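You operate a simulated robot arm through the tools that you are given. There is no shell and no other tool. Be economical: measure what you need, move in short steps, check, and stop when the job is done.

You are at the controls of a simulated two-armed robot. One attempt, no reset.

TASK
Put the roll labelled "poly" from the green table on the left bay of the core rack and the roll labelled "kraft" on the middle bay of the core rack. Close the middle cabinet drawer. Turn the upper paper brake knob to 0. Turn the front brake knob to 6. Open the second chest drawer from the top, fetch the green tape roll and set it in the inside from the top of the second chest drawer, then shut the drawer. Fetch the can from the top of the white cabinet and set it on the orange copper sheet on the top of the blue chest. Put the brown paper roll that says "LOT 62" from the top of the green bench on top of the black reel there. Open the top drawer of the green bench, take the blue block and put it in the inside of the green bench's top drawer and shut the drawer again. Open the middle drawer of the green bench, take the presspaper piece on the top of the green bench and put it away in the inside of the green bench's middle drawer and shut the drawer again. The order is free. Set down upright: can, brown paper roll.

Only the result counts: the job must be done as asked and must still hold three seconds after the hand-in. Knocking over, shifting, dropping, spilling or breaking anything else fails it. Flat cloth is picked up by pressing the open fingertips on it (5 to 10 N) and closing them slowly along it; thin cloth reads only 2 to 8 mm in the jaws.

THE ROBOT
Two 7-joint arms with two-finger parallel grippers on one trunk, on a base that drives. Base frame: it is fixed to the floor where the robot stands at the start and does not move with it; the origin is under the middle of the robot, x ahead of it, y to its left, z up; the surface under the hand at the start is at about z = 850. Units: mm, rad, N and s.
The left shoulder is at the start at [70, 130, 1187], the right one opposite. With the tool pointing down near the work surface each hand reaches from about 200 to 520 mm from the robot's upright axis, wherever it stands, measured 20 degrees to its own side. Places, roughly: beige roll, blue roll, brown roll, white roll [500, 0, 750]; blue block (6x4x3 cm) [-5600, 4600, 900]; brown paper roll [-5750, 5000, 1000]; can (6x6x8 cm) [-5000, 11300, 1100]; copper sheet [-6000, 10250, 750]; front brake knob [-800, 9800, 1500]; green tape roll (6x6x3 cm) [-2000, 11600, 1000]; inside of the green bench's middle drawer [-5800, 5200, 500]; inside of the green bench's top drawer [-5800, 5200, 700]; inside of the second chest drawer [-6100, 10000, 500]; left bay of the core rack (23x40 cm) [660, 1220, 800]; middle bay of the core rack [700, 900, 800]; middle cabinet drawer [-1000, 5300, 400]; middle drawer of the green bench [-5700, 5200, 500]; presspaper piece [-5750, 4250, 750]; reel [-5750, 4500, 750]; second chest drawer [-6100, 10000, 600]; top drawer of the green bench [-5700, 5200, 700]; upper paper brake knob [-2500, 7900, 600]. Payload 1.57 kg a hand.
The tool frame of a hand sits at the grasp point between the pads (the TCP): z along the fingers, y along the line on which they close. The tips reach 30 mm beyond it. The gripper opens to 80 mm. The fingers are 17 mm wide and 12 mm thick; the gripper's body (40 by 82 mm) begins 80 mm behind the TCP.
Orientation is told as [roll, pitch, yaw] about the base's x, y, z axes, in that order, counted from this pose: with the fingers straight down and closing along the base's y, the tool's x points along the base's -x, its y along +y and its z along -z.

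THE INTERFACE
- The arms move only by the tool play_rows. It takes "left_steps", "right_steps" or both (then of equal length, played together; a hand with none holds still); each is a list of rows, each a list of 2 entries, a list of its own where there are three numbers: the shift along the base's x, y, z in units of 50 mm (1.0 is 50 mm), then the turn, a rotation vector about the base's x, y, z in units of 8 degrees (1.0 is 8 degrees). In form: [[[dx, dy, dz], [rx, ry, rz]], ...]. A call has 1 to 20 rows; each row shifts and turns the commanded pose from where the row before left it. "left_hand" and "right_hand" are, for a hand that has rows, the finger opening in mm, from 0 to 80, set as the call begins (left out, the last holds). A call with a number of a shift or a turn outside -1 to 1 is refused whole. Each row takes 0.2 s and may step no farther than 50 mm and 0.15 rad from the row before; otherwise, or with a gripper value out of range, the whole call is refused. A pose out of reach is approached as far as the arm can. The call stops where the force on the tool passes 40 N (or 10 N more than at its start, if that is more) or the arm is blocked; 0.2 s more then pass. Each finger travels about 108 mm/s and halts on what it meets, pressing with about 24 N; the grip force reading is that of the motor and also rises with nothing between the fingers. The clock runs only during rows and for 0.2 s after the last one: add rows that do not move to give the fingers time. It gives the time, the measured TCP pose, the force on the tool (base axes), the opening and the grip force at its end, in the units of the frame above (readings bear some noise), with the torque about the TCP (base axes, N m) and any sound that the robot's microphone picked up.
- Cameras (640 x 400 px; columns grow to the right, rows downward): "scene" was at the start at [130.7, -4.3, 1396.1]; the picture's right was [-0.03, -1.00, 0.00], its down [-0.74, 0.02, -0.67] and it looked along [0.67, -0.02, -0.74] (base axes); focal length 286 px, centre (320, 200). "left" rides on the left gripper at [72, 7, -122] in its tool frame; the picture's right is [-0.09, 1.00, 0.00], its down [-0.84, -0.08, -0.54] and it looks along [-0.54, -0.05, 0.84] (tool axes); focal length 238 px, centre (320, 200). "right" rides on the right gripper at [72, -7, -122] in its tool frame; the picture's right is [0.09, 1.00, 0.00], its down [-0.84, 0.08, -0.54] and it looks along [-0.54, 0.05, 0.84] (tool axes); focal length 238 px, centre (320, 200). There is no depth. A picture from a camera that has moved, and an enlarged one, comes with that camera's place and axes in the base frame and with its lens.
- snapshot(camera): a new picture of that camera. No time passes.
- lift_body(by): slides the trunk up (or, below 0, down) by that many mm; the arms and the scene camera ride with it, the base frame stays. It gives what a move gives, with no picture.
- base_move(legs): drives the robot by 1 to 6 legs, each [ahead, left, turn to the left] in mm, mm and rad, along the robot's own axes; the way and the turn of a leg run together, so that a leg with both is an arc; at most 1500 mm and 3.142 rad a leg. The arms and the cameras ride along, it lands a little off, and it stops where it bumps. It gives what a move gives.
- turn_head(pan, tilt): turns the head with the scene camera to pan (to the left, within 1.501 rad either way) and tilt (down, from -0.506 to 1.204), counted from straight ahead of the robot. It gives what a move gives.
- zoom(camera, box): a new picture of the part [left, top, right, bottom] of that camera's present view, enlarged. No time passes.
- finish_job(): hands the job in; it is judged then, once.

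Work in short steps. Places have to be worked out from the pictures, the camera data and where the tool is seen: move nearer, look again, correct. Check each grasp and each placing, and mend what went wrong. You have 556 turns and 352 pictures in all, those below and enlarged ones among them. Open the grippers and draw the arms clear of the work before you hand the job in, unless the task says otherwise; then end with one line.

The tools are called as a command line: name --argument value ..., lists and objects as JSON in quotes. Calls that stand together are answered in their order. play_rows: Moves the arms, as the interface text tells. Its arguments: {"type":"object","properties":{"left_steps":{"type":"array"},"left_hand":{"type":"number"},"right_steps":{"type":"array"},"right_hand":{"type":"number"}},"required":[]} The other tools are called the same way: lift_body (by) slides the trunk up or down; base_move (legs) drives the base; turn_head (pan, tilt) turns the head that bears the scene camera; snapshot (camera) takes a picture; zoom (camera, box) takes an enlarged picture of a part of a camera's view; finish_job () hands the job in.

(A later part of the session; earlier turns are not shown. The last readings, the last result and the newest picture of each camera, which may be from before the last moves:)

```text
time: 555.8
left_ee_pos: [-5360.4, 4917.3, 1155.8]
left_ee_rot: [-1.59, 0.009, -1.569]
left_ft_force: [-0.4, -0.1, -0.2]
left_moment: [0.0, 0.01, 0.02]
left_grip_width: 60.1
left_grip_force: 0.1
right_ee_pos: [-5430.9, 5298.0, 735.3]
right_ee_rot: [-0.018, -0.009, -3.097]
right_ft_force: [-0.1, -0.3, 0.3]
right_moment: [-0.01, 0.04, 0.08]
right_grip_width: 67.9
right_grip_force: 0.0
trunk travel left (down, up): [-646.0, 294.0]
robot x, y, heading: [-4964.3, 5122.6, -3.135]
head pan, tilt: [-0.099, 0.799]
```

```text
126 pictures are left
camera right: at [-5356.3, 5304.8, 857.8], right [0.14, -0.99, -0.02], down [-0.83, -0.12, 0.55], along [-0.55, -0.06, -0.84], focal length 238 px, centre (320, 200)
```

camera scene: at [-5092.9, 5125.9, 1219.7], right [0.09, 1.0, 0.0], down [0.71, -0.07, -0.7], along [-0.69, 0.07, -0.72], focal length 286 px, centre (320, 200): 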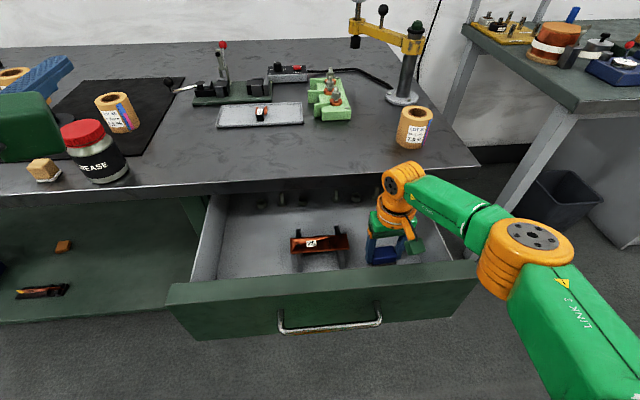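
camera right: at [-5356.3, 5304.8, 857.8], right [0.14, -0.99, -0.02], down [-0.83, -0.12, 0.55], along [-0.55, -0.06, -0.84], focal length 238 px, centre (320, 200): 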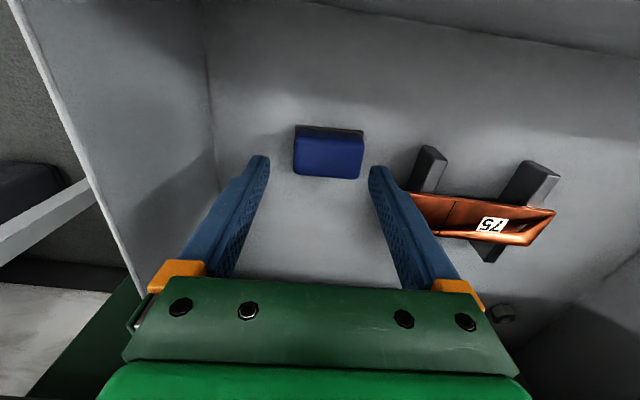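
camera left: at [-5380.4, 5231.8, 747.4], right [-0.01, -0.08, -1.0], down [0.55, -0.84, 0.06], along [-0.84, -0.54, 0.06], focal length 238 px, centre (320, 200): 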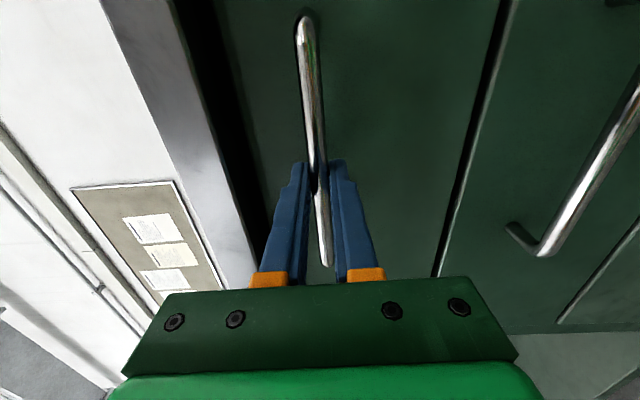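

Block lies in the drawer. Withdraw the hand up and back.

play_rows --right_steps '[[[0.3, 0, 0.7], [0, 0, 0]], [[0.3, 0, 0.8], [0, 0, 0]], [[0.2, 0, 0.9], [0, 0, 0]], [[0.2, 0, 0.9], [0, 0, 0]], [[0.2, 0, 0.9], [0, 0, 0]], [[0.3, 0, 0.9], [0, 0, 0]], [[0.3, 0, 0.9], [0, 0, 0]], [[0.3, 0, 0.9], [0, 0, 0]]]' --left_hand 0 --left_steps '[[[0, 0, 0], [0, 0, 0]], [[0, 0, 0], [0, 0, 0]], [[0, 0, 0], [0, 0, 0]], [[0, 0, 0], [0, 0, 0]], [[0, 0, 0], [0, 0, 0]], [[0, 0, 0], [0, 0, 0]], [[0, 0, 0], [0, 0, 0]], [[0, 0, 0], [0, 0, 0]]]'

base_move --legs '[[-300, -160, 0]]'

lift_body --by -390

snapshot --camera "left"

```text
time: 557.6
left_ee_pos: [-5360.8, 4916.6, 1157.1]
left_ee_rot: [-1.589, 0.01, -1.571]
left_ft_force: [-0.3, 0.0, 0.4]
left_moment: [0.01, 0.0, -0.02]
left_grip_width: 0.0
left_grip_force: 21.0
right_ee_pos: [-5322.7, 5300.0, 1082.5]
right_ee_rot: [-0.021, -0.014, -3.094]
right_ft_force: [0.4, 0.3, -0.3]
right_moment: [0.0, 0.01, -0.01]
right_grip_width: 68.0
right_grip_force: 0.0
trunk travel left (down, up): [-646.0, 294.0]
robot x, y, heading: [-4960.6, 5122.7, -3.135]
head pan, tilt: [-0.099, 0.799]
```

```text
time: 559.8
left_ee_pos: [-5062.4, 5081.9, 1156.3]
left_ee_rot: [-1.59, 0.01, -1.563]
left_ft_force: [0.4, -0.2, -0.2]
left_moment: [0.03, -0.02, 0.0]
left_grip_width: 0.0
left_grip_force: 21.0
right_ee_pos: [-5028.0, 5465.6, 1081.8]
right_ee_rot: [-0.019, -0.009, -3.091]
right_ft_force: [0.1, -0.6, -0.6]
right_moment: [0.01, -0.02, -0.02]
right_grip_width: 67.8
right_grip_force: 0.0
trunk travel left (down, up): [-646.0, 294.0]
robot x, y, heading: [-4664.4, 5286.2, -3.129]
head pan, tilt: [-0.099, 0.799]
```

```text
time: 563.6
left_ee_pos: [-5059.7, 5081.9, 767.7]
left_ee_rot: [-1.59, 0.009, -1.564]
left_ft_force: [0.2, -0.8, 0.6]
left_moment: [-0.03, -0.01, 0.0]
left_grip_width: 0.1
left_grip_force: 21.3
right_ee_pos: [-5027.1, 5466.2, 690.3]
right_ee_rot: [-0.018, -0.008, -3.09]
right_ft_force: [-0.5, -0.6, 0.8]
right_moment: [-0.01, 0.05, 0.0]
right_grip_width: 68.1
right_grip_force: 0.0
trunk travel left (down, up): [-256.0, 684.0]
robot x, y, heading: [-4664.2, 5288.8, -3.128]
head pan, tilt: [-0.099, 0.799]
```

```text
125 pictures are left
camera left: at [-4939.5, 5154.7, 758.3], right [-0.02, -0.08, -1.0], down [0.55, -0.83, 0.06], along [-0.84, -0.55, 0.06], focal length 238 px, centre (320, 200)
```

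left: 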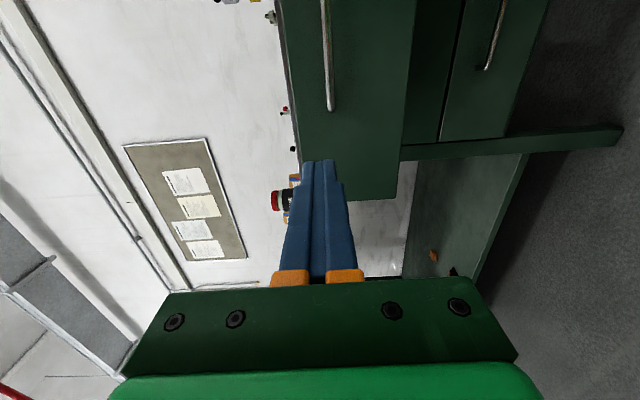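

Shift 55 mm left to stay clear of the handle, then push the drawer shut.

base_move --legs '[[0, 55, 0], [185, 0, 0], [130, 0, 0], [90, 0, 0], [50, 0, 0]]'

snapshot --camera "left"

```text
time: 567.8
left_ee_pos: [-5515.3, 5020.6, 766.5]
left_ee_rot: [-1.588, 0.009, -1.564]
left_ft_force: [0.4, 0.4, 0.3]
left_moment: [0.02, 0.0, -0.01]
left_grip_width: 0.0
left_grip_force: 21.5
right_ee_pos: [-5481.0, 5404.2, 690.4]
right_ee_rot: [-0.019, -0.007, -3.091]
right_ft_force: [-1.2, 0.1, 0.6]
right_moment: [-0.01, 0.0, 0.02]
right_grip_width: 67.8
right_grip_force: 0.1
trunk travel left (down, up): [-256.0, 684.0]
robot x, y, heading: [-5120.8, 5227.0, -3.125]
head pan, tilt: [-0.099, 0.799]
```

```text
124 pictures are left
camera left: at [-5393.9, 5094.0, 758.3], right [-0.02, -0.08, -1.0], down [0.55, -0.83, 0.06], along [-0.84, -0.55, 0.06], focal length 238 px, centre (320, 200)
```

left: 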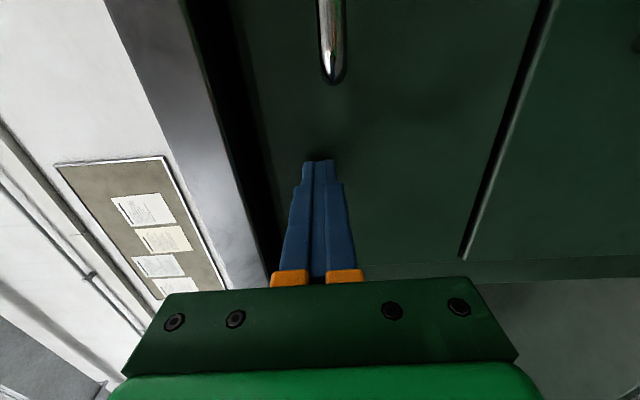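

Not yet at the stop; push a little more.

play_rows --left_steps '[[[-0.2, 0, 0], [0, 0, 0]], [[-0.2, 0, 0], [0, 0, 0]], [[-0.2, 0, 0], [0, 0, 0]]]'

snapshot --camera "left"

```text
time: 568.2
left_ee_pos: [-5518.2, 5021.3, 767.9]
left_ee_rot: [-1.588, 0.003, -1.566]
left_ft_force: [26.1, -0.7, -4.9]
left_moment: [0.11, -0.33, -0.08]
left_grip_width: 0.0
left_grip_force: 21.1
right_ee_pos: [-5476.4, 5401.8, 694.3]
right_ee_rot: [-0.021, -0.017, -3.086]
right_ft_force: [-0.4, 0.5, 0.1]
right_moment: [0.02, -0.01, 0.01]
right_grip_width: 67.7
right_grip_force: 0.1
trunk travel left (down, up): [-256.0, 684.0]
robot x, y, heading: [-5116.2, 5224.8, -3.128]
head pan, tilt: [-0.099, 0.799]
stopped in row 2 (left hand): the force on the tool passed its limit at 55 N (the readings are from after the stop); the commanded pose is now the measured one
```

```text
123 pictures are left
camera left: at [-5396.8, 5093.7, 758.2], right [-0.02, -0.09, -1.0], down [0.55, -0.83, 0.06], along [-0.84, -0.54, 0.06], focal length 238 px, centre (320, 200)
```

left: 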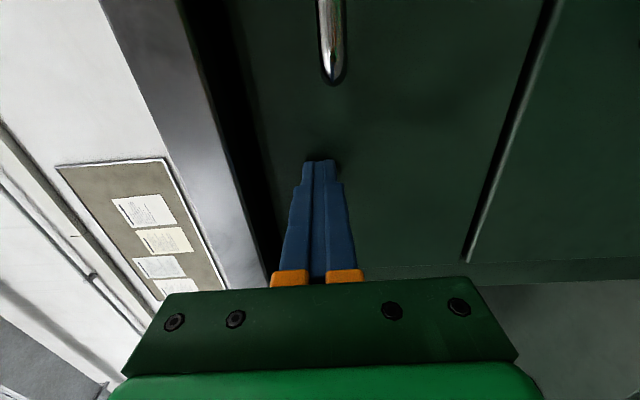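

Firm stop. Back off and verify.

base_move --legs '[[-60, 0, 0], [-300, 0, 0]]'

turn_head --pan 0.2 --tilt 0.15

snapshot --camera "scene"

```text
time: 570.9
left_ee_pos: [-5161.7, 5027.5, 763.9]
left_ee_rot: [-1.581, 0.002, -1.566]
left_ft_force: [0.2, -0.2, -0.1]
left_moment: [0.01, 0.02, 0.04]
left_grip_width: 0.0
left_grip_force: 21.4
right_ee_pos: [-5119.9, 5408.9, 691.3]
right_ee_rot: [-0.019, -0.011, -3.089]
right_ft_force: [0.4, 0.3, -0.3]
right_moment: [0.04, 0.0, -0.01]
right_grip_width: 67.6
right_grip_force: 0.0
trunk travel left (down, up): [-256.0, 684.0]
robot x, y, heading: [-4757.2, 5228.7, -3.128]
head pan, tilt: [-0.099, 0.799]
```

```text
time: 571.9
left_ee_pos: [-5163.3, 5027.2, 763.8]
left_ee_rot: [-1.581, 0.004, -1.564]
left_ft_force: [0.4, -1.0, 0.4]
left_moment: [0.01, -0.02, -0.01]
left_grip_width: 0.1
left_grip_force: 21.7
right_ee_pos: [-5119.7, 5409.0, 690.3]
right_ee_rot: [-0.019, -0.008, -3.091]
right_ft_force: [-0.5, 0.4, -0.1]
right_moment: [0.01, -0.01, 0.03]
right_grip_width: 68.1
right_grip_force: 0.0
trunk travel left (down, up): [-256.0, 684.0]
robot x, y, heading: [-4755.0, 5234.2, -3.125]
head pan, tilt: [0.201, 0.15]
```

```text
122 pictures are left
camera scene: at [-4896.3, 5209.3, 888.0], right [-0.21, 0.98, 0.0], down [0.15, 0.03, -0.99], along [-0.97, -0.21, -0.15], focal length 286 px, centre (320, 200)
```

scene: 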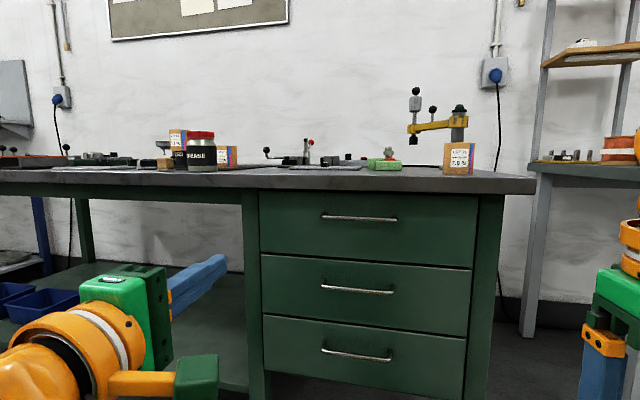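

Top drawer shut. Presspaper piece (tan sheet with black tab "59") is at ≈(-5752,4226). Raise, and drive there for the right hand.

lift_body --by 400

lift_body --by 166

base_move --legs '[[0, 1170, 0], [480, 0, 0]]'

turn_head --pan -0.2 --tilt 0.65

snapshot --camera "scene"

snapshot --camera "right"

```text
time: 575.7
left_ee_pos: [-5162.4, 5027.9, 1164.6]
left_ee_rot: [-1.58, 0.003, -1.567]
left_ft_force: [-0.4, 0.3, -0.5]
left_moment: [0.01, -0.01, 0.01]
left_grip_width: 0.0
left_grip_force: 21.5
right_ee_pos: [-5119.8, 5409.5, 1091.4]
right_ee_rot: [-0.019, -0.008, -3.089]
right_ft_force: [-0.2, -0.5, -0.5]
right_moment: [-0.01, 0.02, 0.0]
right_grip_width: 68.1
right_grip_force: 0.1
trunk travel left (down, up): [-656.0, 284.0]
robot x, y, heading: [-4756.1, 5233.1, -3.125]
head pan, tilt: [0.201, 0.15]
```

```text
time: 577.6
left_ee_pos: [-5162.4, 5027.3, 1329.7]
left_ee_rot: [-1.58, 0.004, -1.566]
left_ft_force: [0.1, -0.3, 0.5]
left_moment: [0.02, -0.02, 0.02]
left_grip_width: 0.0
left_grip_force: 21.2
right_ee_pos: [-5119.8, 5409.0, 1256.7]
right_ee_rot: [-0.02, -0.009, -3.089]
right_ft_force: [0.5, -0.1, 0.0]
right_moment: [0.01, -0.01, 0.01]
right_grip_width: 68.0
right_grip_force: 0.0
trunk travel left (down, up): [-822.0, 118.0]
robot x, y, heading: [-4758.1, 5227.5, -3.126]
head pan, tilt: [0.201, 0.15]
```

```text
time: 586.0
left_ee_pos: [-5611.6, 3836.5, 1331.9]
left_ee_rot: [-1.583, 0.003, -1.557]
left_ft_force: [0.9, -1.1, 0.0]
left_moment: [0.01, 0.0, 0.01]
left_grip_width: 0.0
left_grip_force: 21.6
right_ee_pos: [-5571.4, 4218.3, 1256.9]
right_ee_rot: [-0.019, -0.011, -3.078]
right_ft_force: [0.4, 0.3, -0.4]
right_moment: [0.01, 0.03, 0.01]
right_grip_width: 68.0
right_grip_force: 0.0
trunk travel left (down, up): [-822.0, 118.0]
robot x, y, heading: [-5209.4, 4045.4, -3.119]
head pan, tilt: [0.201, 0.15]
```

```text
time: 587.0
left_ee_pos: [-5614.0, 3834.8, 1330.0]
left_ee_rot: [-1.582, 0.003, -1.557]
left_ft_force: [-0.7, -0.1, -0.6]
left_moment: [0.01, 0.0, 0.01]
left_grip_width: 0.0
left_grip_force: 21.4
right_ee_pos: [-5572.7, 4217.9, 1256.9]
right_ee_rot: [-0.019, -0.01, -3.08]
right_ft_force: [0.1, 0.2, -0.1]
right_moment: [0.0, 0.03, -0.04]
right_grip_width: 68.1
right_grip_force: 0.0
trunk travel left (down, up): [-822.0, 118.0]
robot x, y, heading: [-5210.4, 4045.0, -3.115]
head pan, tilt: [-0.201, 0.649]
```

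```text
121 pictures are left
camera scene: at [-5343.9, 4056.1, 1408.4], right [0.18, 0.98, 0.0], down [0.59, -0.11, -0.8], along [-0.78, 0.14, -0.6], focal length 286 px, centre (320, 200)
```

scene: 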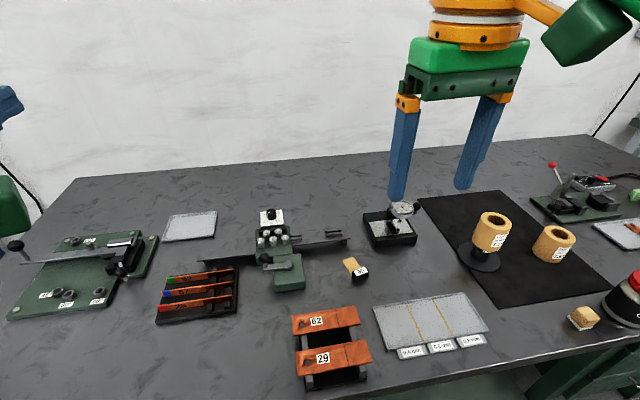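

```text
120 pictures are left
camera right: at [-5500.5, 4226.2, 1378.1], right [0.15, -0.99, -0.02], down [-0.82, -0.14, 0.55], along [-0.54, -0.07, -0.84], focal length 238 px, centre (320, 200)
```

right: 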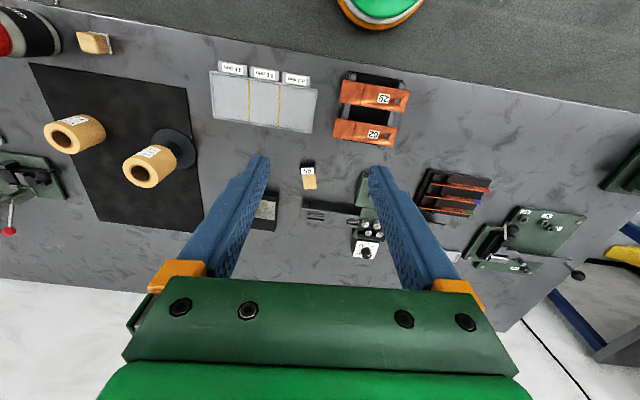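

Drive 100 mm closer and move the right hand above the tab.

base_move --legs '[[100, 0, 0]]'

play_rows --right_hand 80 --right_steps '[[[-0.3, 0, -0.9], [0, 0, 0]], [[-0.3, 0, -0.9], [0, 0, 0]], [[-0.3, 0.05, -0.9], [0, 0, 0]], [[-0.3, 0.05, -0.9], [0, 0, 0]], [[-0.2, 0.05, -0.9], [0, 0, 0]], [[-0.2, 0, -0.9], [0, 0, 0]]]'

snapshot --camera "right"

```text
time: 588.1
left_ee_pos: [-5708.8, 3832.1, 1333.0]
left_ee_rot: [-1.586, 0.005, -1.556]
left_ft_force: [-0.3, -0.6, 0.8]
left_moment: [-0.01, 0.01, 0.01]
left_grip_width: 0.0
left_grip_force: 21.5
right_ee_pos: [-5669.5, 4215.0, 1259.1]
right_ee_rot: [-0.02, -0.013, -3.077]
right_ft_force: [0.4, 0.1, 1.0]
right_moment: [0.02, 0.05, -0.04]
right_grip_width: 67.8
right_grip_force: 0.1
trunk travel left (down, up): [-822.0, 118.0]
robot x, y, heading: [-5307.8, 4044.8, -3.114]
head pan, tilt: [-0.201, 0.649]
```

```text
time: 589.5
left_ee_pos: [-5713.7, 3832.3, 1329.0]
left_ee_rot: [-1.58, 0.003, -1.554]
left_ft_force: [0.6, 0.1, -0.2]
left_moment: [-0.01, -0.01, 0.0]
left_grip_width: 0.2
left_grip_force: 21.3
right_ee_pos: [-5754.4, 4223.4, 987.4]
right_ee_rot: [-0.02, -0.008, -3.075]
right_ft_force: [0.4, 0.5, -1.0]
right_moment: [-0.01, 0.01, -0.02]
right_grip_width: 80.3
right_grip_force: 0.1
trunk travel left (down, up): [-822.0, 118.0]
robot x, y, heading: [-5309.5, 4043.0, -3.115]
head pan, tilt: [-0.201, 0.649]
```

```text
119 pictures are left
camera right: at [-5681.5, 4230.7, 1108.9], right [0.16, -0.99, -0.02], down [-0.82, -0.14, 0.55], along [-0.54, -0.07, -0.84], focal length 238 px, centre (320, 200)
```

right: 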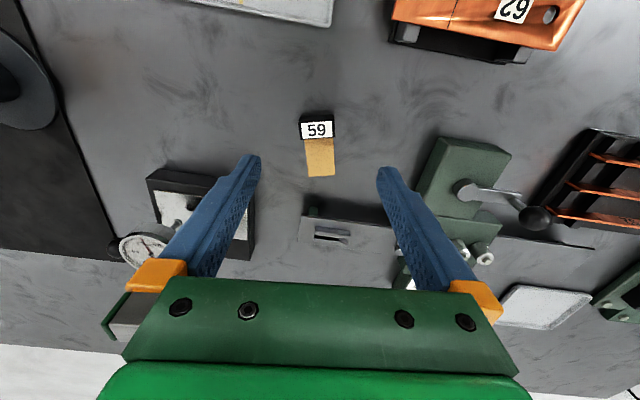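

Adjust (+2,+4) and descend to TCP 884; look before closing.

play_rows --right_steps '[[[0.04, 0.08, -0.6], [0, 0, 0]], [[0, 0, -0.7], [0, 0, 0]], [[0, 0, -0.6], [0, 0, 0]], [[0, 0, -0.14], [0, 0, 0]], [[0, 0, 0], [0, 0, 0]]]'

snapshot --camera "right"

```text
time: 590.7
left_ee_pos: [-5713.4, 3832.9, 1330.0]
left_ee_rot: [-1.582, 0.002, -1.555]
left_ft_force: [0.6, 0.5, 0.0]
left_moment: [0.0, 0.02, -0.02]
left_grip_width: 0.0
left_grip_force: 21.7
right_ee_pos: [-5751.5, 4228.2, 884.4]
right_ee_rot: [-0.019, -0.01, -3.078]
right_ft_force: [0.0, 0.4, -0.2]
right_moment: [-0.01, -0.03, 0.02]
right_grip_width: 80.0
right_grip_force: 0.1
trunk travel left (down, up): [-822.0, 118.0]
robot x, y, heading: [-5311.8, 4040.3, -3.112]
head pan, tilt: [-0.201, 0.649]
```

```text
118 pictures are left
camera right: at [-5679.2, 4235.1, 1005.8], right [0.16, -0.99, -0.02], down [-0.82, -0.14, 0.55], along [-0.54, -0.07, -0.84], focal length 238 px, centre (320, 200)
```

right: 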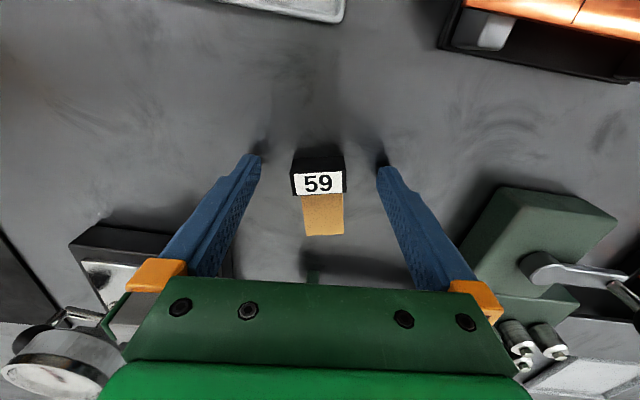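

Well centred. Close on the tab and lift.

play_rows --right_hand 0 --right_steps '[[[0, 0, 0], [0, 0, 0]], [[0, 0, 0], [0, 0, 0]], [[0, 0, 0], [0, 0, 0]], [[0, 0, 0], [0, 0, 0]]]'

play_rows --right_steps '[[[0, 0, 0.1], [0, 0, 0]], [[0, 0, 0.2], [0, 0, 0]], [[0, 0, 0.4], [0, 0, 0]], [[0, 0, 0.6], [0, 0, 0]], [[0, 0, 0.6], [0, 0, 0]]]'

snapshot --camera "right"

```text
time: 591.7
left_ee_pos: [-5712.9, 3833.2, 1329.3]
left_ee_rot: [-1.58, 0.004, -1.555]
left_ft_force: [-0.2, 0.2, 0.7]
left_moment: [0.04, -0.01, -0.01]
left_grip_width: 0.2
left_grip_force: 22.3
right_ee_pos: [-5752.5, 4226.4, 884.5]
right_ee_rot: [-0.02, -0.009, -3.077]
right_ft_force: [1.0, 0.6, 1.0]
right_moment: [-0.06, 0.0, 0.02]
right_grip_width: 36.6
right_grip_force: 24.0
trunk travel left (down, up): [-822.0, 118.0]
robot x, y, heading: [-5313.1, 4042.1, -3.112]
head pan, tilt: [-0.201, 0.649]
```

```text
time: 592.9
left_ee_pos: [-5712.8, 3832.1, 1329.3]
left_ee_rot: [-1.582, 0.005, -1.555]
left_ft_force: [0.0, 0.4, 0.5]
left_moment: [0.03, -0.01, 0.0]
left_grip_width: 0.0
left_grip_force: 21.1
right_ee_pos: [-5754.2, 4226.5, 979.4]
right_ee_rot: [-0.02, -0.009, -3.077]
right_ft_force: [0.4, 0.3, -1.3]
right_moment: [0.04, 0.01, -0.04]
right_grip_width: 36.3
right_grip_force: 24.3
trunk travel left (down, up): [-822.0, 118.0]
robot x, y, heading: [-5307.5, 4042.7, -3.119]
head pan, tilt: [-0.201, 0.649]
```

```text
117 pictures are left
camera right: at [-5680.3, 4234.8, 1101.6], right [0.16, -0.99, -0.02], down [-0.82, -0.14, 0.55], along [-0.54, -0.07, -0.84], focal length 238 px, centre (320, 200)
```

right: 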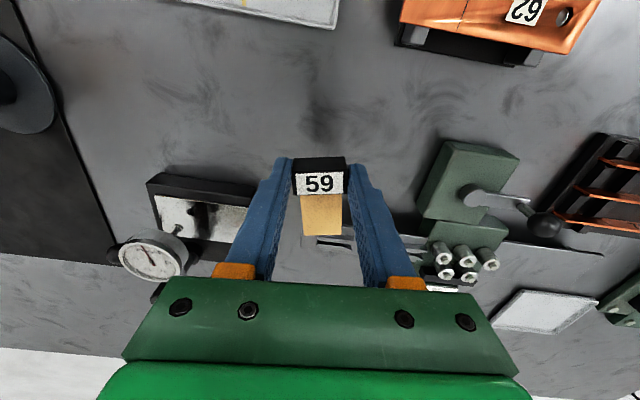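

Presspaper piece held. Raise it, back off, and drive to the drawers; correct heading.

play_rows --right_steps '[[[0.1, 0, 0.8], [0, 0, 0]], [[0.2, 0, 0.8], [0, 0, 0]], [[0.3, 0, 0.8], [0, 0, 0]], [[0.4, 0, 0.8], [0, 0, 0]], [[0.4, 0, 0.8], [0, 0, 0]], [[0.4, 0, 0.8], [0, 0, 0]], [[0.3, 0, 0.6], [0, 0, 0]]]' --left_hand 80 --left_steps '[[[0, 0, 0], [0, 0, 0]], [[0, 0, 0], [0, 0, 0]], [[0, 0, 0], [0, 0, 0]], [[0, 0, 0], [0, 0, 0]], [[0, 0, 0], [0, 0, 0]], [[0, 0, 0], [0, 0, 0]], [[0, 0, 0], [0, 0, 0]]]'

base_move --legs '[[-450, 0, 0], [0, -1330, -0.026]]'

lift_body --by -400

lift_body --by -325

snapshot --camera "left"

snapshot --camera "right"

```text
time: 594.5
left_ee_pos: [-5712.2, 3832.6, 1330.5]
left_ee_rot: [-1.583, 0.006, -1.555]
left_ft_force: [-0.5, -0.1, -0.1]
left_moment: [0.03, 0.0, -0.03]
left_grip_width: 79.8
left_grip_force: 0.1
right_ee_pos: [-5646.9, 4226.7, 1249.9]
right_ee_rot: [-0.02, -0.012, -3.077]
right_ft_force: [0.5, 0.4, 0.0]
right_moment: [0.03, 0.02, -0.03]
right_grip_width: 34.8
right_grip_force: 24.6
trunk travel left (down, up): [-822.0, 118.0]
robot x, y, heading: [-5308.5, 4041.6, -3.116]
head pan, tilt: [-0.201, 0.649]
```

```text
time: 603.5
left_ee_pos: [-5261.1, 5186.7, 1331.1]
left_ee_rot: [-1.582, 0.004, -1.598]
left_ft_force: [-0.6, 0.2, -1.2]
left_moment: [-0.01, -0.01, -0.01]
left_grip_width: 79.9
left_grip_force: 0.0
right_ee_pos: [-5180.5, 5578.7, 1248.3]
right_ee_rot: [-0.02, -0.009, -3.119]
right_ft_force: [0.5, 0.3, -0.4]
right_moment: [-0.02, 0.0, 0.04]
right_grip_width: 34.8
right_grip_force: 24.1
trunk travel left (down, up): [-822.0, 118.0]
robot x, y, heading: [-4851.7, 5383.9, 3.122]
head pan, tilt: [-0.201, 0.649]
```

```text
time: 607.4
left_ee_pos: [-5261.4, 5186.4, 930.1]
left_ee_rot: [-1.581, 0.004, -1.599]
left_ft_force: [0.2, -0.2, 0.6]
left_moment: [0.0, -0.01, 0.0]
left_grip_width: 80.2
left_grip_force: 0.0
right_ee_pos: [-5180.1, 5578.8, 848.7]
right_ee_rot: [-0.02, -0.009, -3.122]
right_ft_force: [0.3, 0.3, -0.1]
right_moment: [-0.04, -0.01, 0.01]
right_grip_width: 34.9
right_grip_force: 23.7
trunk travel left (down, up): [-422.0, 518.0]
robot x, y, heading: [-4851.0, 5379.0, 3.124]
head pan, tilt: [-0.201, 0.649]
```

```text
time: 610.6
left_ee_pos: [-5262.3, 5187.9, 606.1]
left_ee_rot: [-1.582, 0.003, -1.598]
left_ft_force: [0.1, 0.6, 0.7]
left_moment: [0.01, -0.01, 0.01]
left_grip_width: 79.9
left_grip_force: 0.1
right_ee_pos: [-5179.9, 5579.0, 523.2]
right_ee_rot: [-0.019, -0.009, -3.12]
right_ft_force: [0.6, 0.0, -0.5]
right_moment: [-0.01, 0.0, 0.0]
right_grip_width: 34.9
right_grip_force: 24.4
trunk travel left (down, up): [-97.0, 843.0]
robot x, y, heading: [-4852.9, 5380.6, 3.121]
head pan, tilt: [-0.201, 0.649]
```

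```text
116 pictures are left
camera left: at [-5138.2, 5256.1, 597.3], right [-0.01, -0.09, -1.0], down [0.52, -0.85, 0.07], along [-0.85, -0.52, 0.06], focal length 238 px, centre (320, 200)
```

left: 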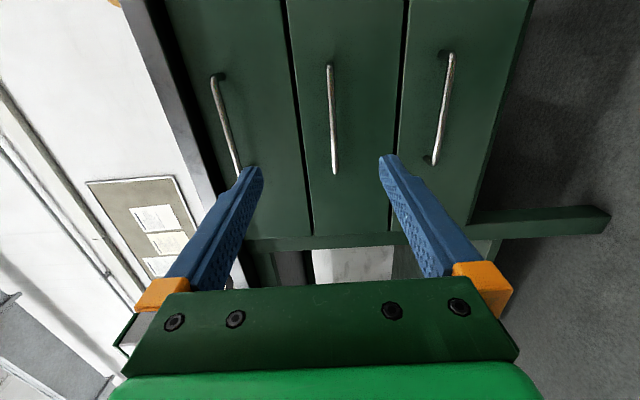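

```text
115 pictures are left
camera right: at [-5106.6, 5583.7, 645.4], right [0.11, -0.99, -0.02], down [-0.83, -0.11, 0.55], along [-0.55, -0.05, -0.84], focal length 238 px, centre (320, 200)
```

right: 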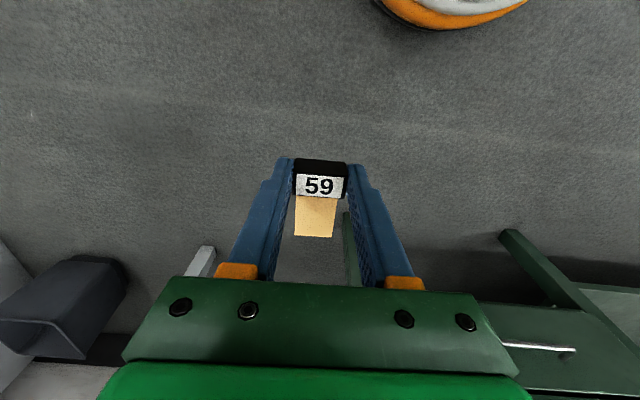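

Middle handle z≈591. Lower 15 mm, shift 25 mm left, drive 210 mm ahead.

lift_body --by -15

base_move --legs '[[205, 25, 0]]'

snapshot --camera "left"

```text
time: 611.2
left_ee_pos: [-5262.4, 5187.0, 590.0]
left_ee_rot: [-1.583, 0.003, -1.6]
left_ft_force: [-0.1, -0.2, -0.4]
left_moment: [-0.02, -0.01, 0.0]
left_grip_width: 80.1
left_grip_force: 0.1
right_ee_pos: [-5181.0, 5578.8, 508.8]
right_ee_rot: [-0.019, -0.011, -3.12]
right_ft_force: [-0.1, 0.5, 0.2]
right_moment: [0.01, -0.02, 0.02]
right_grip_width: 34.7
right_grip_force: 23.6
trunk travel left (down, up): [-82.0, 858.0]
robot x, y, heading: [-4846.7, 5379.1, 3.121]
head pan, tilt: [-0.201, 0.649]
```

```text
time: 612.8
left_ee_pos: [-5468.3, 5166.8, 589.3]
left_ee_rot: [-1.581, 0.004, -1.599]
left_ft_force: [0.3, 0.2, -0.8]
left_moment: [-0.01, 0.01, 0.01]
left_grip_width: 80.0
left_grip_force: 0.1
right_ee_pos: [-5386.5, 5557.3, 509.2]
right_ee_rot: [-0.021, -0.01, -3.121]
right_ft_force: [-0.6, -0.6, -0.2]
right_moment: [0.01, 0.0, -0.02]
right_grip_width: 35.1
right_grip_force: 23.7
trunk travel left (down, up): [-82.0, 858.0]
robot x, y, heading: [-5059.2, 5357.1, 3.127]
head pan, tilt: [-0.201, 0.649]
```

```text
114 pictures are left
camera left: at [-5344.5, 5235.0, 582.2], right [-0.01, -0.09, -1.0], down [0.52, -0.85, 0.07], along [-0.85, -0.52, 0.06], focal length 238 px, centre (320, 200)
```

left: 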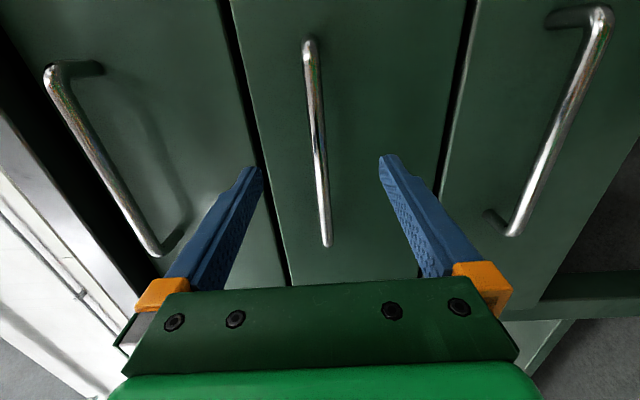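

Aligned as with the top drawer. Advance 33 mm and close.

base_move --legs '[[33, 0, 0]]'

play_rows --left_hand 0 --left_steps '[[[0, 0, 0], [0, 0, 0]], [[0, 0, 0], [0, 0, 0]], [[0, 0, 0], [0, 0, 0]], [[0, 0, 0], [0, 0, 0]]]'

snapshot --camera "left"

```text
time: 613.7
left_ee_pos: [-5501.7, 5167.5, 589.0]
left_ee_rot: [-1.581, 0.004, -1.598]
left_ft_force: [0.0, 0.2, 0.2]
left_moment: [-0.05, 0.01, 0.02]
left_grip_width: 79.9
left_grip_force: 0.0
right_ee_pos: [-5419.4, 5559.1, 509.3]
right_ee_rot: [-0.019, -0.008, -3.122]
right_ft_force: [0.6, 0.1, -0.6]
right_moment: [0.0, -0.02, 0.0]
right_grip_width: 35.1
right_grip_force: 23.8
trunk travel left (down, up): [-82.0, 858.0]
robot x, y, heading: [-5092.8, 5358.1, 3.12]
head pan, tilt: [-0.201, 0.649]
```

```text
time: 614.7
left_ee_pos: [-5502.1, 5168.4, 589.0]
left_ee_rot: [-1.581, 0.003, -1.599]
left_ft_force: [-0.2, -0.8, 1.3]
left_moment: [-0.19, 0.04, -0.11]
left_grip_width: 11.5
left_grip_force: 29.0
right_ee_pos: [-5419.3, 5559.0, 508.7]
right_ee_rot: [-0.018, -0.01, -3.123]
right_ft_force: [0.5, -0.2, 0.0]
right_moment: [-0.03, 0.02, -0.04]
right_grip_width: 34.7
right_grip_force: 24.0
trunk travel left (down, up): [-82.0, 858.0]
robot x, y, heading: [-5088.9, 5355.1, 3.123]
head pan, tilt: [-0.201, 0.649]
```

```text
113 pictures are left
camera left: at [-5378.0, 5235.9, 582.3], right [-0.01, -0.09, -1.0], down [0.52, -0.85, 0.07], along [-0.85, -0.52, 0.06], focal length 238 px, centre (320, 200)
```

left: 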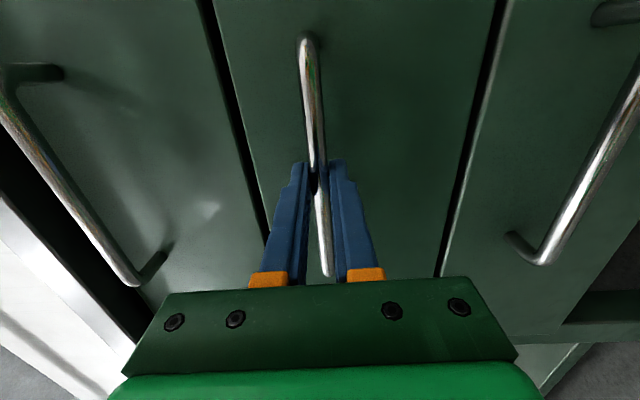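

Gripped. Pull the drawer open 250 mm, release, back off and raise.

base_move --legs '[[-120, 0, 0], [-140, 0, 0]]'

play_rows --left_hand 60 --left_steps '[[[0, 0, 0], [0, 0, 0]], [[0, 0, 0], [0, 0, 0]], [[0, 0, 0], [0, 0, 0]]]'

base_move --legs '[[-130, 0, 0]]'

lift_body --by 400

base_move --legs '[[0, 310, 0.015], [150, 0, 0]]'

turn_head --pan -0.1 --tilt 0.8

snapshot --camera "scene"

snapshot --camera "right"

```text
time: 616.8
left_ee_pos: [-5240.2, 5168.2, 590.3]
left_ee_rot: [-1.58, -0.001, -1.608]
left_ft_force: [1.3, 21.1, -4.3]
left_moment: [0.03, -0.05, -0.6]
left_grip_width: 11.7
left_grip_force: 29.0
right_ee_pos: [-5156.8, 5557.2, 507.8]
right_ee_rot: [-0.013, -0.011, -3.127]
right_ft_force: [0.3, -0.2, 0.2]
right_moment: [0.0, -0.03, -0.01]
right_grip_width: 34.8
right_grip_force: 23.6
trunk travel left (down, up): [-82.0, 858.0]
robot x, y, heading: [-4829.2, 5355.0, 3.115]
head pan, tilt: [-0.201, 0.649]
```

```text
time: 617.6
left_ee_pos: [-5241.6, 5164.7, 589.7]
left_ee_rot: [-1.578, 0.004, -1.607]
left_ft_force: [0.7, 0.0, 0.4]
left_moment: [0.01, -0.01, 0.0]
left_grip_width: 59.9
left_grip_force: 0.0
right_ee_pos: [-5157.3, 5554.9, 508.9]
right_ee_rot: [-0.018, -0.009, -3.126]
right_ft_force: [0.1, 0.4, -1.0]
right_moment: [-0.01, 0.03, 0.0]
right_grip_width: 35.0
right_grip_force: 24.2
trunk travel left (down, up): [-82.0, 858.0]
robot x, y, heading: [-4831.8, 5354.6, 3.116]
head pan, tilt: [-0.201, 0.649]
```

```text
time: 618.9
left_ee_pos: [-5109.5, 5162.6, 589.5]
left_ee_rot: [-1.579, 0.003, -1.609]
left_ft_force: [-0.7, 0.2, 0.0]
left_moment: [-0.03, -0.02, -0.02]
left_grip_width: 60.2
left_grip_force: 0.2
right_ee_pos: [-5024.7, 5552.5, 508.8]
right_ee_rot: [-0.021, -0.009, -3.129]
right_ft_force: [-0.7, 0.1, -0.3]
right_moment: [0.05, 0.01, 0.02]
right_grip_width: 34.8
right_grip_force: 24.6
trunk travel left (down, up): [-82.0, 858.0]
robot x, y, heading: [-4697.6, 5349.3, 3.113]
head pan, tilt: [-0.201, 0.649]
```

```text
time: 622.8
left_ee_pos: [-5110.8, 5163.0, 989.6]
left_ee_rot: [-1.58, 0.003, -1.609]
left_ft_force: [-0.5, 0.3, -0.6]
left_moment: [0.02, 0.01, 0.05]
left_grip_width: 60.1
left_grip_force: 0.0
right_ee_pos: [-5027.3, 5552.1, 908.2]
right_ee_rot: [-0.019, -0.008, -3.13]
right_ft_force: [0.2, 0.1, 0.4]
right_moment: [0.01, -0.01, -0.01]
right_grip_width: 34.9
right_grip_force: 24.2
trunk travel left (down, up): [-482.0, 458.0]
robot x, y, heading: [-4697.6, 5347.5, 3.114]
head pan, tilt: [-0.201, 0.649]
```

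```text
time: 625.8
left_ee_pos: [-5262.8, 4849.3, 989.9]
left_ee_rot: [-1.58, 0.003, -1.599]
left_ft_force: [0.5, -0.2, 0.8]
left_moment: [0.0, 0.02, 0.0]
left_grip_width: 59.9
left_grip_force: 0.1
right_ee_pos: [-5182.5, 5239.4, 906.9]
right_ee_rot: [-0.018, -0.009, -3.116]
right_ft_force: [0.2, -0.9, 0.0]
right_moment: [0.01, -0.03, 0.05]
right_grip_width: 34.9
right_grip_force: 24.1
trunk travel left (down, up): [-482.0, 458.0]
robot x, y, heading: [-4849.1, 5038.9, 3.127]
head pan, tilt: [-0.201, 0.649]
```

```text
time: 626.5
left_ee_pos: [-5262.8, 4848.5, 988.1]
left_ee_rot: [-1.578, 0.004, -1.599]
left_ft_force: [0.1, 0.3, 0.8]
left_moment: [-0.02, -0.01, 0.03]
left_grip_width: 60.1
left_grip_force: 0.0
right_ee_pos: [-5183.4, 5239.3, 908.3]
right_ee_rot: [-0.019, -0.009, -3.116]
right_ft_force: [-0.8, 0.2, -0.8]
right_moment: [0.03, 0.01, 0.0]
right_grip_width: 34.9
right_grip_force: 23.7
trunk travel left (down, up): [-482.0, 458.0]
robot x, y, heading: [-4851.6, 5037.5, 3.125]
head pan, tilt: [-0.099, 0.799]
```

```text
112 pictures are left
camera scene: at [-4980.5, 5048.1, 1055.8], right [0.11, 0.99, 0.0], down [0.71, -0.08, -0.7], along [-0.69, 0.08, -0.72], focal length 286 px, centre (320, 200)
```

scene: 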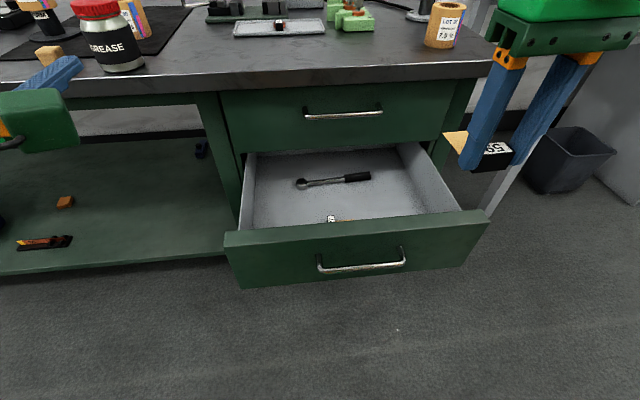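

```text
111 pictures are left
camera right: at [-5109.2, 5244.2, 1030.4], right [0.12, -0.99, -0.02], down [-0.83, -0.11, 0.55], along [-0.55, -0.05, -0.84], focal length 238 px, centre (320, 200)
```

right: 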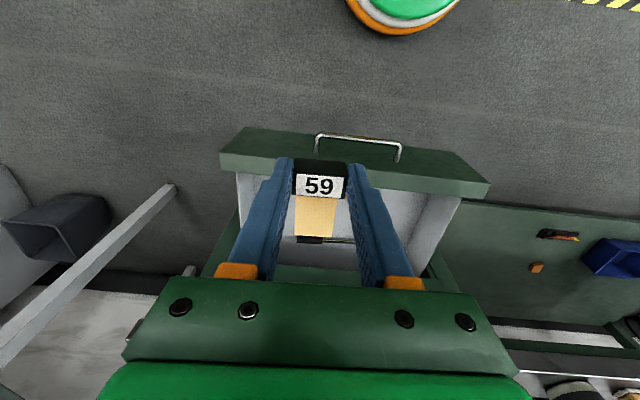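

zoom --camera "scene" --box '[220, 130, 500, 290]'

```text
2.29 times, centred on (360, 210) of scene
camera zoom: at [-4980.5, 5048.1, 1055.8], right [0.11, 0.99, 0.0], down [0.71, -0.08, -0.7], along [-0.69, 0.08, -0.72], focal length 654 px, centre (229, 177)
```

zoom: 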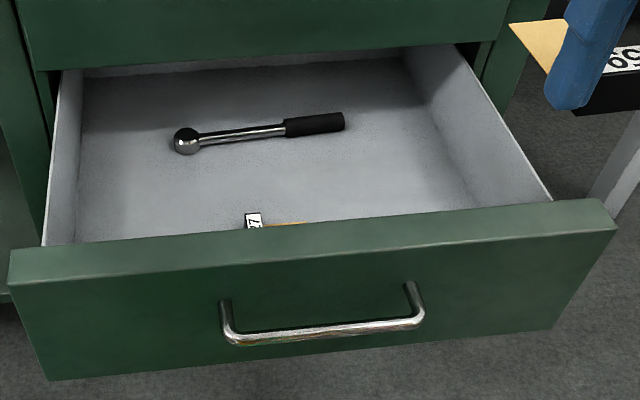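

Right side of the drawer is free: target ≈(-5430,5300). Shift base and extend.

base_move --legs '[[130, -60, 0]]'

play_rows --right_steps '[[[-0.3, 0, -0.6], [0, 0, 0]], [[-0.4, 0, -0.6], [0, 0, 0]], [[-0.4, 0, -0.6], [0, 0, 0]], [[-0.4, 0, -0.6], [0, 0, 0]], [[-0.4, 0, -0.6], [0, 0, 0]], [[-0.4, 0, -0.3], [0, 0, 0]]]'

snapshot --camera "right"

snapshot --camera "scene"

```text
time: 627.9
left_ee_pos: [-5392.2, 4910.1, 990.3]
left_ee_rot: [-1.579, 0.004, -1.598]
left_ft_force: [0.2, 0.0, 0.1]
left_moment: [0.0, -0.01, 0.05]
left_grip_width: 60.1
left_grip_force: 0.0
right_ee_pos: [-5314.3, 5299.8, 909.1]
right_ee_rot: [-0.019, -0.008, -3.115]
right_ft_force: [0.4, 0.3, -1.0]
right_moment: [0.01, -0.01, -0.01]
right_grip_width: 35.0
right_grip_force: 24.2
trunk travel left (down, up): [-482.0, 458.0]
robot x, y, heading: [-4982.6, 5101.8, 3.129]
head pan, tilt: [-0.099, 0.799]
```

```text
time: 629.3
left_ee_pos: [-5394.1, 4908.7, 989.1]
left_ee_rot: [-1.578, 0.004, -1.597]
left_ft_force: [-0.2, 0.2, 0.6]
left_moment: [-0.01, 0.0, 0.0]
left_grip_width: 60.1
left_grip_force: 0.1
right_ee_pos: [-5429.8, 5298.8, 741.6]
right_ee_rot: [-0.02, -0.009, -3.115]
right_ft_force: [0.6, 0.2, -0.2]
right_moment: [0.01, -0.02, 0.03]
right_grip_width: 34.7
right_grip_force: 23.3
trunk travel left (down, up): [-482.0, 458.0]
robot x, y, heading: [-4983.6, 5101.9, 3.128]
head pan, tilt: [-0.099, 0.799]
```

```text
109 pictures are left
camera right: at [-5356.9, 5305.0, 862.1], right [0.12, -0.99, -0.02], down [-0.83, -0.11, 0.55], along [-0.55, -0.05, -0.84], focal length 238 px, centre (320, 200)
```

right: 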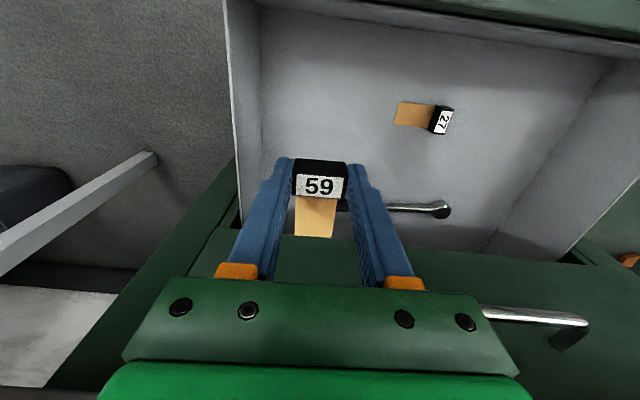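

```text
108 pictures are left
camera scene: at [-5112.1, 5109.5, 1055.7], right [0.11, 0.99, 0.0], down [0.71, -0.08, -0.7], along [-0.69, 0.08, -0.72], focal length 286 px, centre (320, 200)
```

scene: 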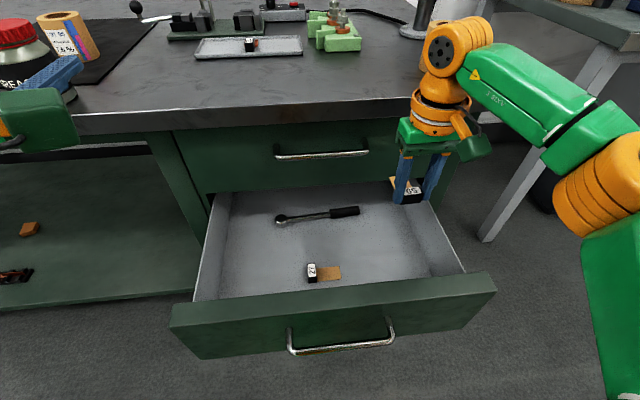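

Clear of the wrench and handle. Descend.

play_rows --right_steps '[[[0.1, 0, -0.7], [0, 0, 0]], [[0, 0, -0.7], [0, 0, 0]], [[0, 0, -0.7], [0, 0, 0]], [[0, 0, -0.7], [0, 0, 0]], [[0, 0, -0.5], [0, 0, 0]], [[0, 0, 0], [0, 0, 0]]]'

snapshot --camera "right"

snapshot --camera "scene"

```text
time: 630.7
left_ee_pos: [-5393.6, 4910.0, 988.5]
left_ee_rot: [-1.58, 0.005, -1.596]
left_ft_force: [-0.1, 0.1, -0.3]
left_moment: [-0.03, 0.02, 0.0]
left_grip_width: 60.1
left_grip_force: 0.0
right_ee_pos: [-5426.0, 5301.3, 576.7]
right_ee_rot: [-0.018, -0.011, -3.114]
right_ft_force: [0.3, -0.3, -1.1]
right_moment: [0.0, 0.0, 0.0]
right_grip_width: 35.0
right_grip_force: 23.4
trunk travel left (down, up): [-482.0, 458.0]
robot x, y, heading: [-4984.2, 5100.9, 3.124]
head pan, tilt: [-0.099, 0.799]
```

```text
107 pictures are left
camera right: at [-5352.0, 5305.8, 697.4], right [0.12, -0.99, -0.02], down [-0.83, -0.11, 0.55], along [-0.55, -0.05, -0.84], focal length 238 px, centre (320, 200)
```

right: 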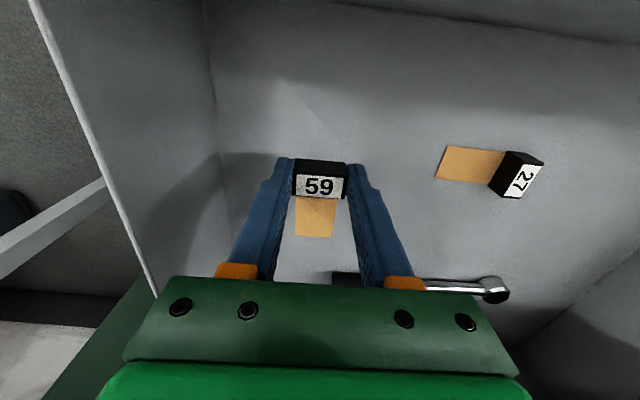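

```text
106 pictures are left
camera scene: at [-5111.5, 5109.7, 1055.8], right [0.11, 0.99, 0.0], down [0.71, -0.08, -0.7], along [-0.69, 0.08, -0.72], focal length 286 px, centre (320, 200)
```

scene: 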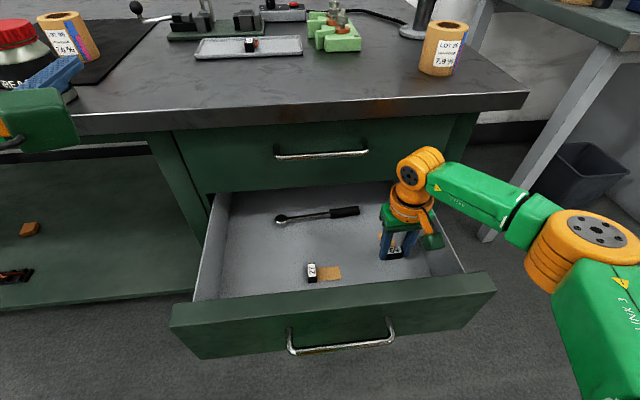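

Lower with feel.

play_rows --right_steps '[[[0, 0, -0.4], [0, 0, 0]], [[0, 0, -0.2], [0, 0, 0]], [[0, 0, -0.14], [0, 0, 0]], [[0, 0, -0.1], [0, 0, 0]], [[0, 0, -0.1], [0, 0, 0]], [[0, 0, -0.1], [0, 0, 0]], [[0, 0, -0.1], [0, 0, 0]]]'

snapshot --camera "right"

```text
time: 632.3
left_ee_pos: [-5389.3, 4908.6, 992.1]
left_ee_rot: [-1.586, 0.006, -1.597]
left_ft_force: [0.7, -0.9, 0.4]
left_moment: [-0.02, -0.06, 0.01]
left_grip_width: 60.1
left_grip_force: 0.0
right_ee_pos: [-5421.8, 5299.7, 525.8]
right_ee_rot: [-0.02, -0.018, -3.117]
right_ft_force: [-1.3, 2.8, 25.7]
right_moment: [-0.36, -0.08, -0.04]
right_grip_width: 35.3
right_grip_force: 24.0
trunk travel left (down, up): [-482.0, 458.0]
robot x, y, heading: [-4985.5, 5100.2, 3.129]
head pan, tilt: [-0.099, 0.799]
```

```text
105 pictures are left
camera right: at [-5347.8, 5305.3, 646.6], right [0.12, -0.99, -0.02], down [-0.82, -0.11, 0.55], along [-0.55, -0.05, -0.83], focal length 238 px, centre (320, 200)
```

right: 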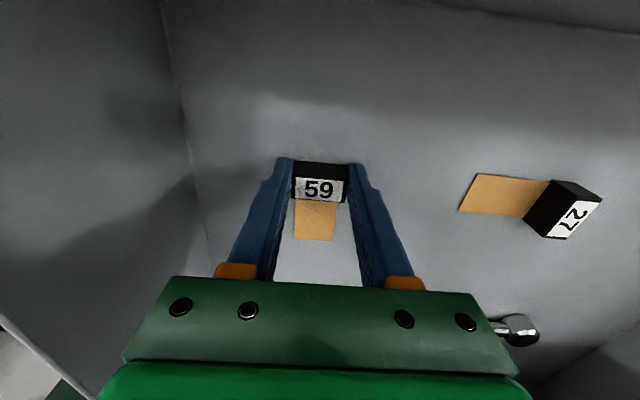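

Contact (25 N). Release and lift out.

play_rows --right_hand 60 --right_steps '[[[0, 0, 0], [0, 0, 0]], [[0, 0, 0], [0, 0, 0]], [[0, 0, 0.1], [0, 0, 0]], [[0, 0, 0.4], [0, 0, 0]], [[0, 0, 0.6], [0, 0, 0]], [[0, 0, 0.7], [0, 0, 0]]]'

snapshot --camera "right"

```text
time: 632.9
left_ee_pos: [-5390.1, 4911.7, 991.5]
left_ee_rot: [-1.585, 0.001, -1.599]
left_ft_force: [0.1, -0.4, -0.3]
left_moment: [0.01, 0.01, -0.01]
left_grip_width: 60.1
left_grip_force: 0.1
right_ee_pos: [-5423.0, 5307.1, 526.0]
right_ee_rot: [-0.022, -0.019, -3.124]
right_ft_force: [-1.0, 14.1, 27.2]
right_moment: [-0.38, -0.19, 0.02]
right_grip_width: 47.2
right_grip_force: 0.1
trunk travel left (down, up): [-482.0, 458.0]
robot x, y, heading: [-4982.4, 5102.9, 3.126]
head pan, tilt: [-0.099, 0.799]
stopped in row 3 (right hand): the force on the tool passed its limit at 40 N (the readings are from after the stop); the commanded pose is now the measured one
```

```text
104 pictures are left
camera right: at [-5348.0, 5309.9, 646.5], right [0.11, -0.99, -0.03], down [-0.82, -0.1, 0.56], along [-0.56, -0.04, -0.83], focal length 238 px, centre (320, 200)
```

right: 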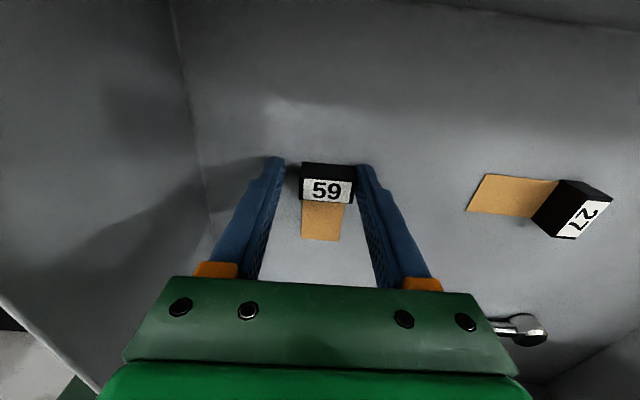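

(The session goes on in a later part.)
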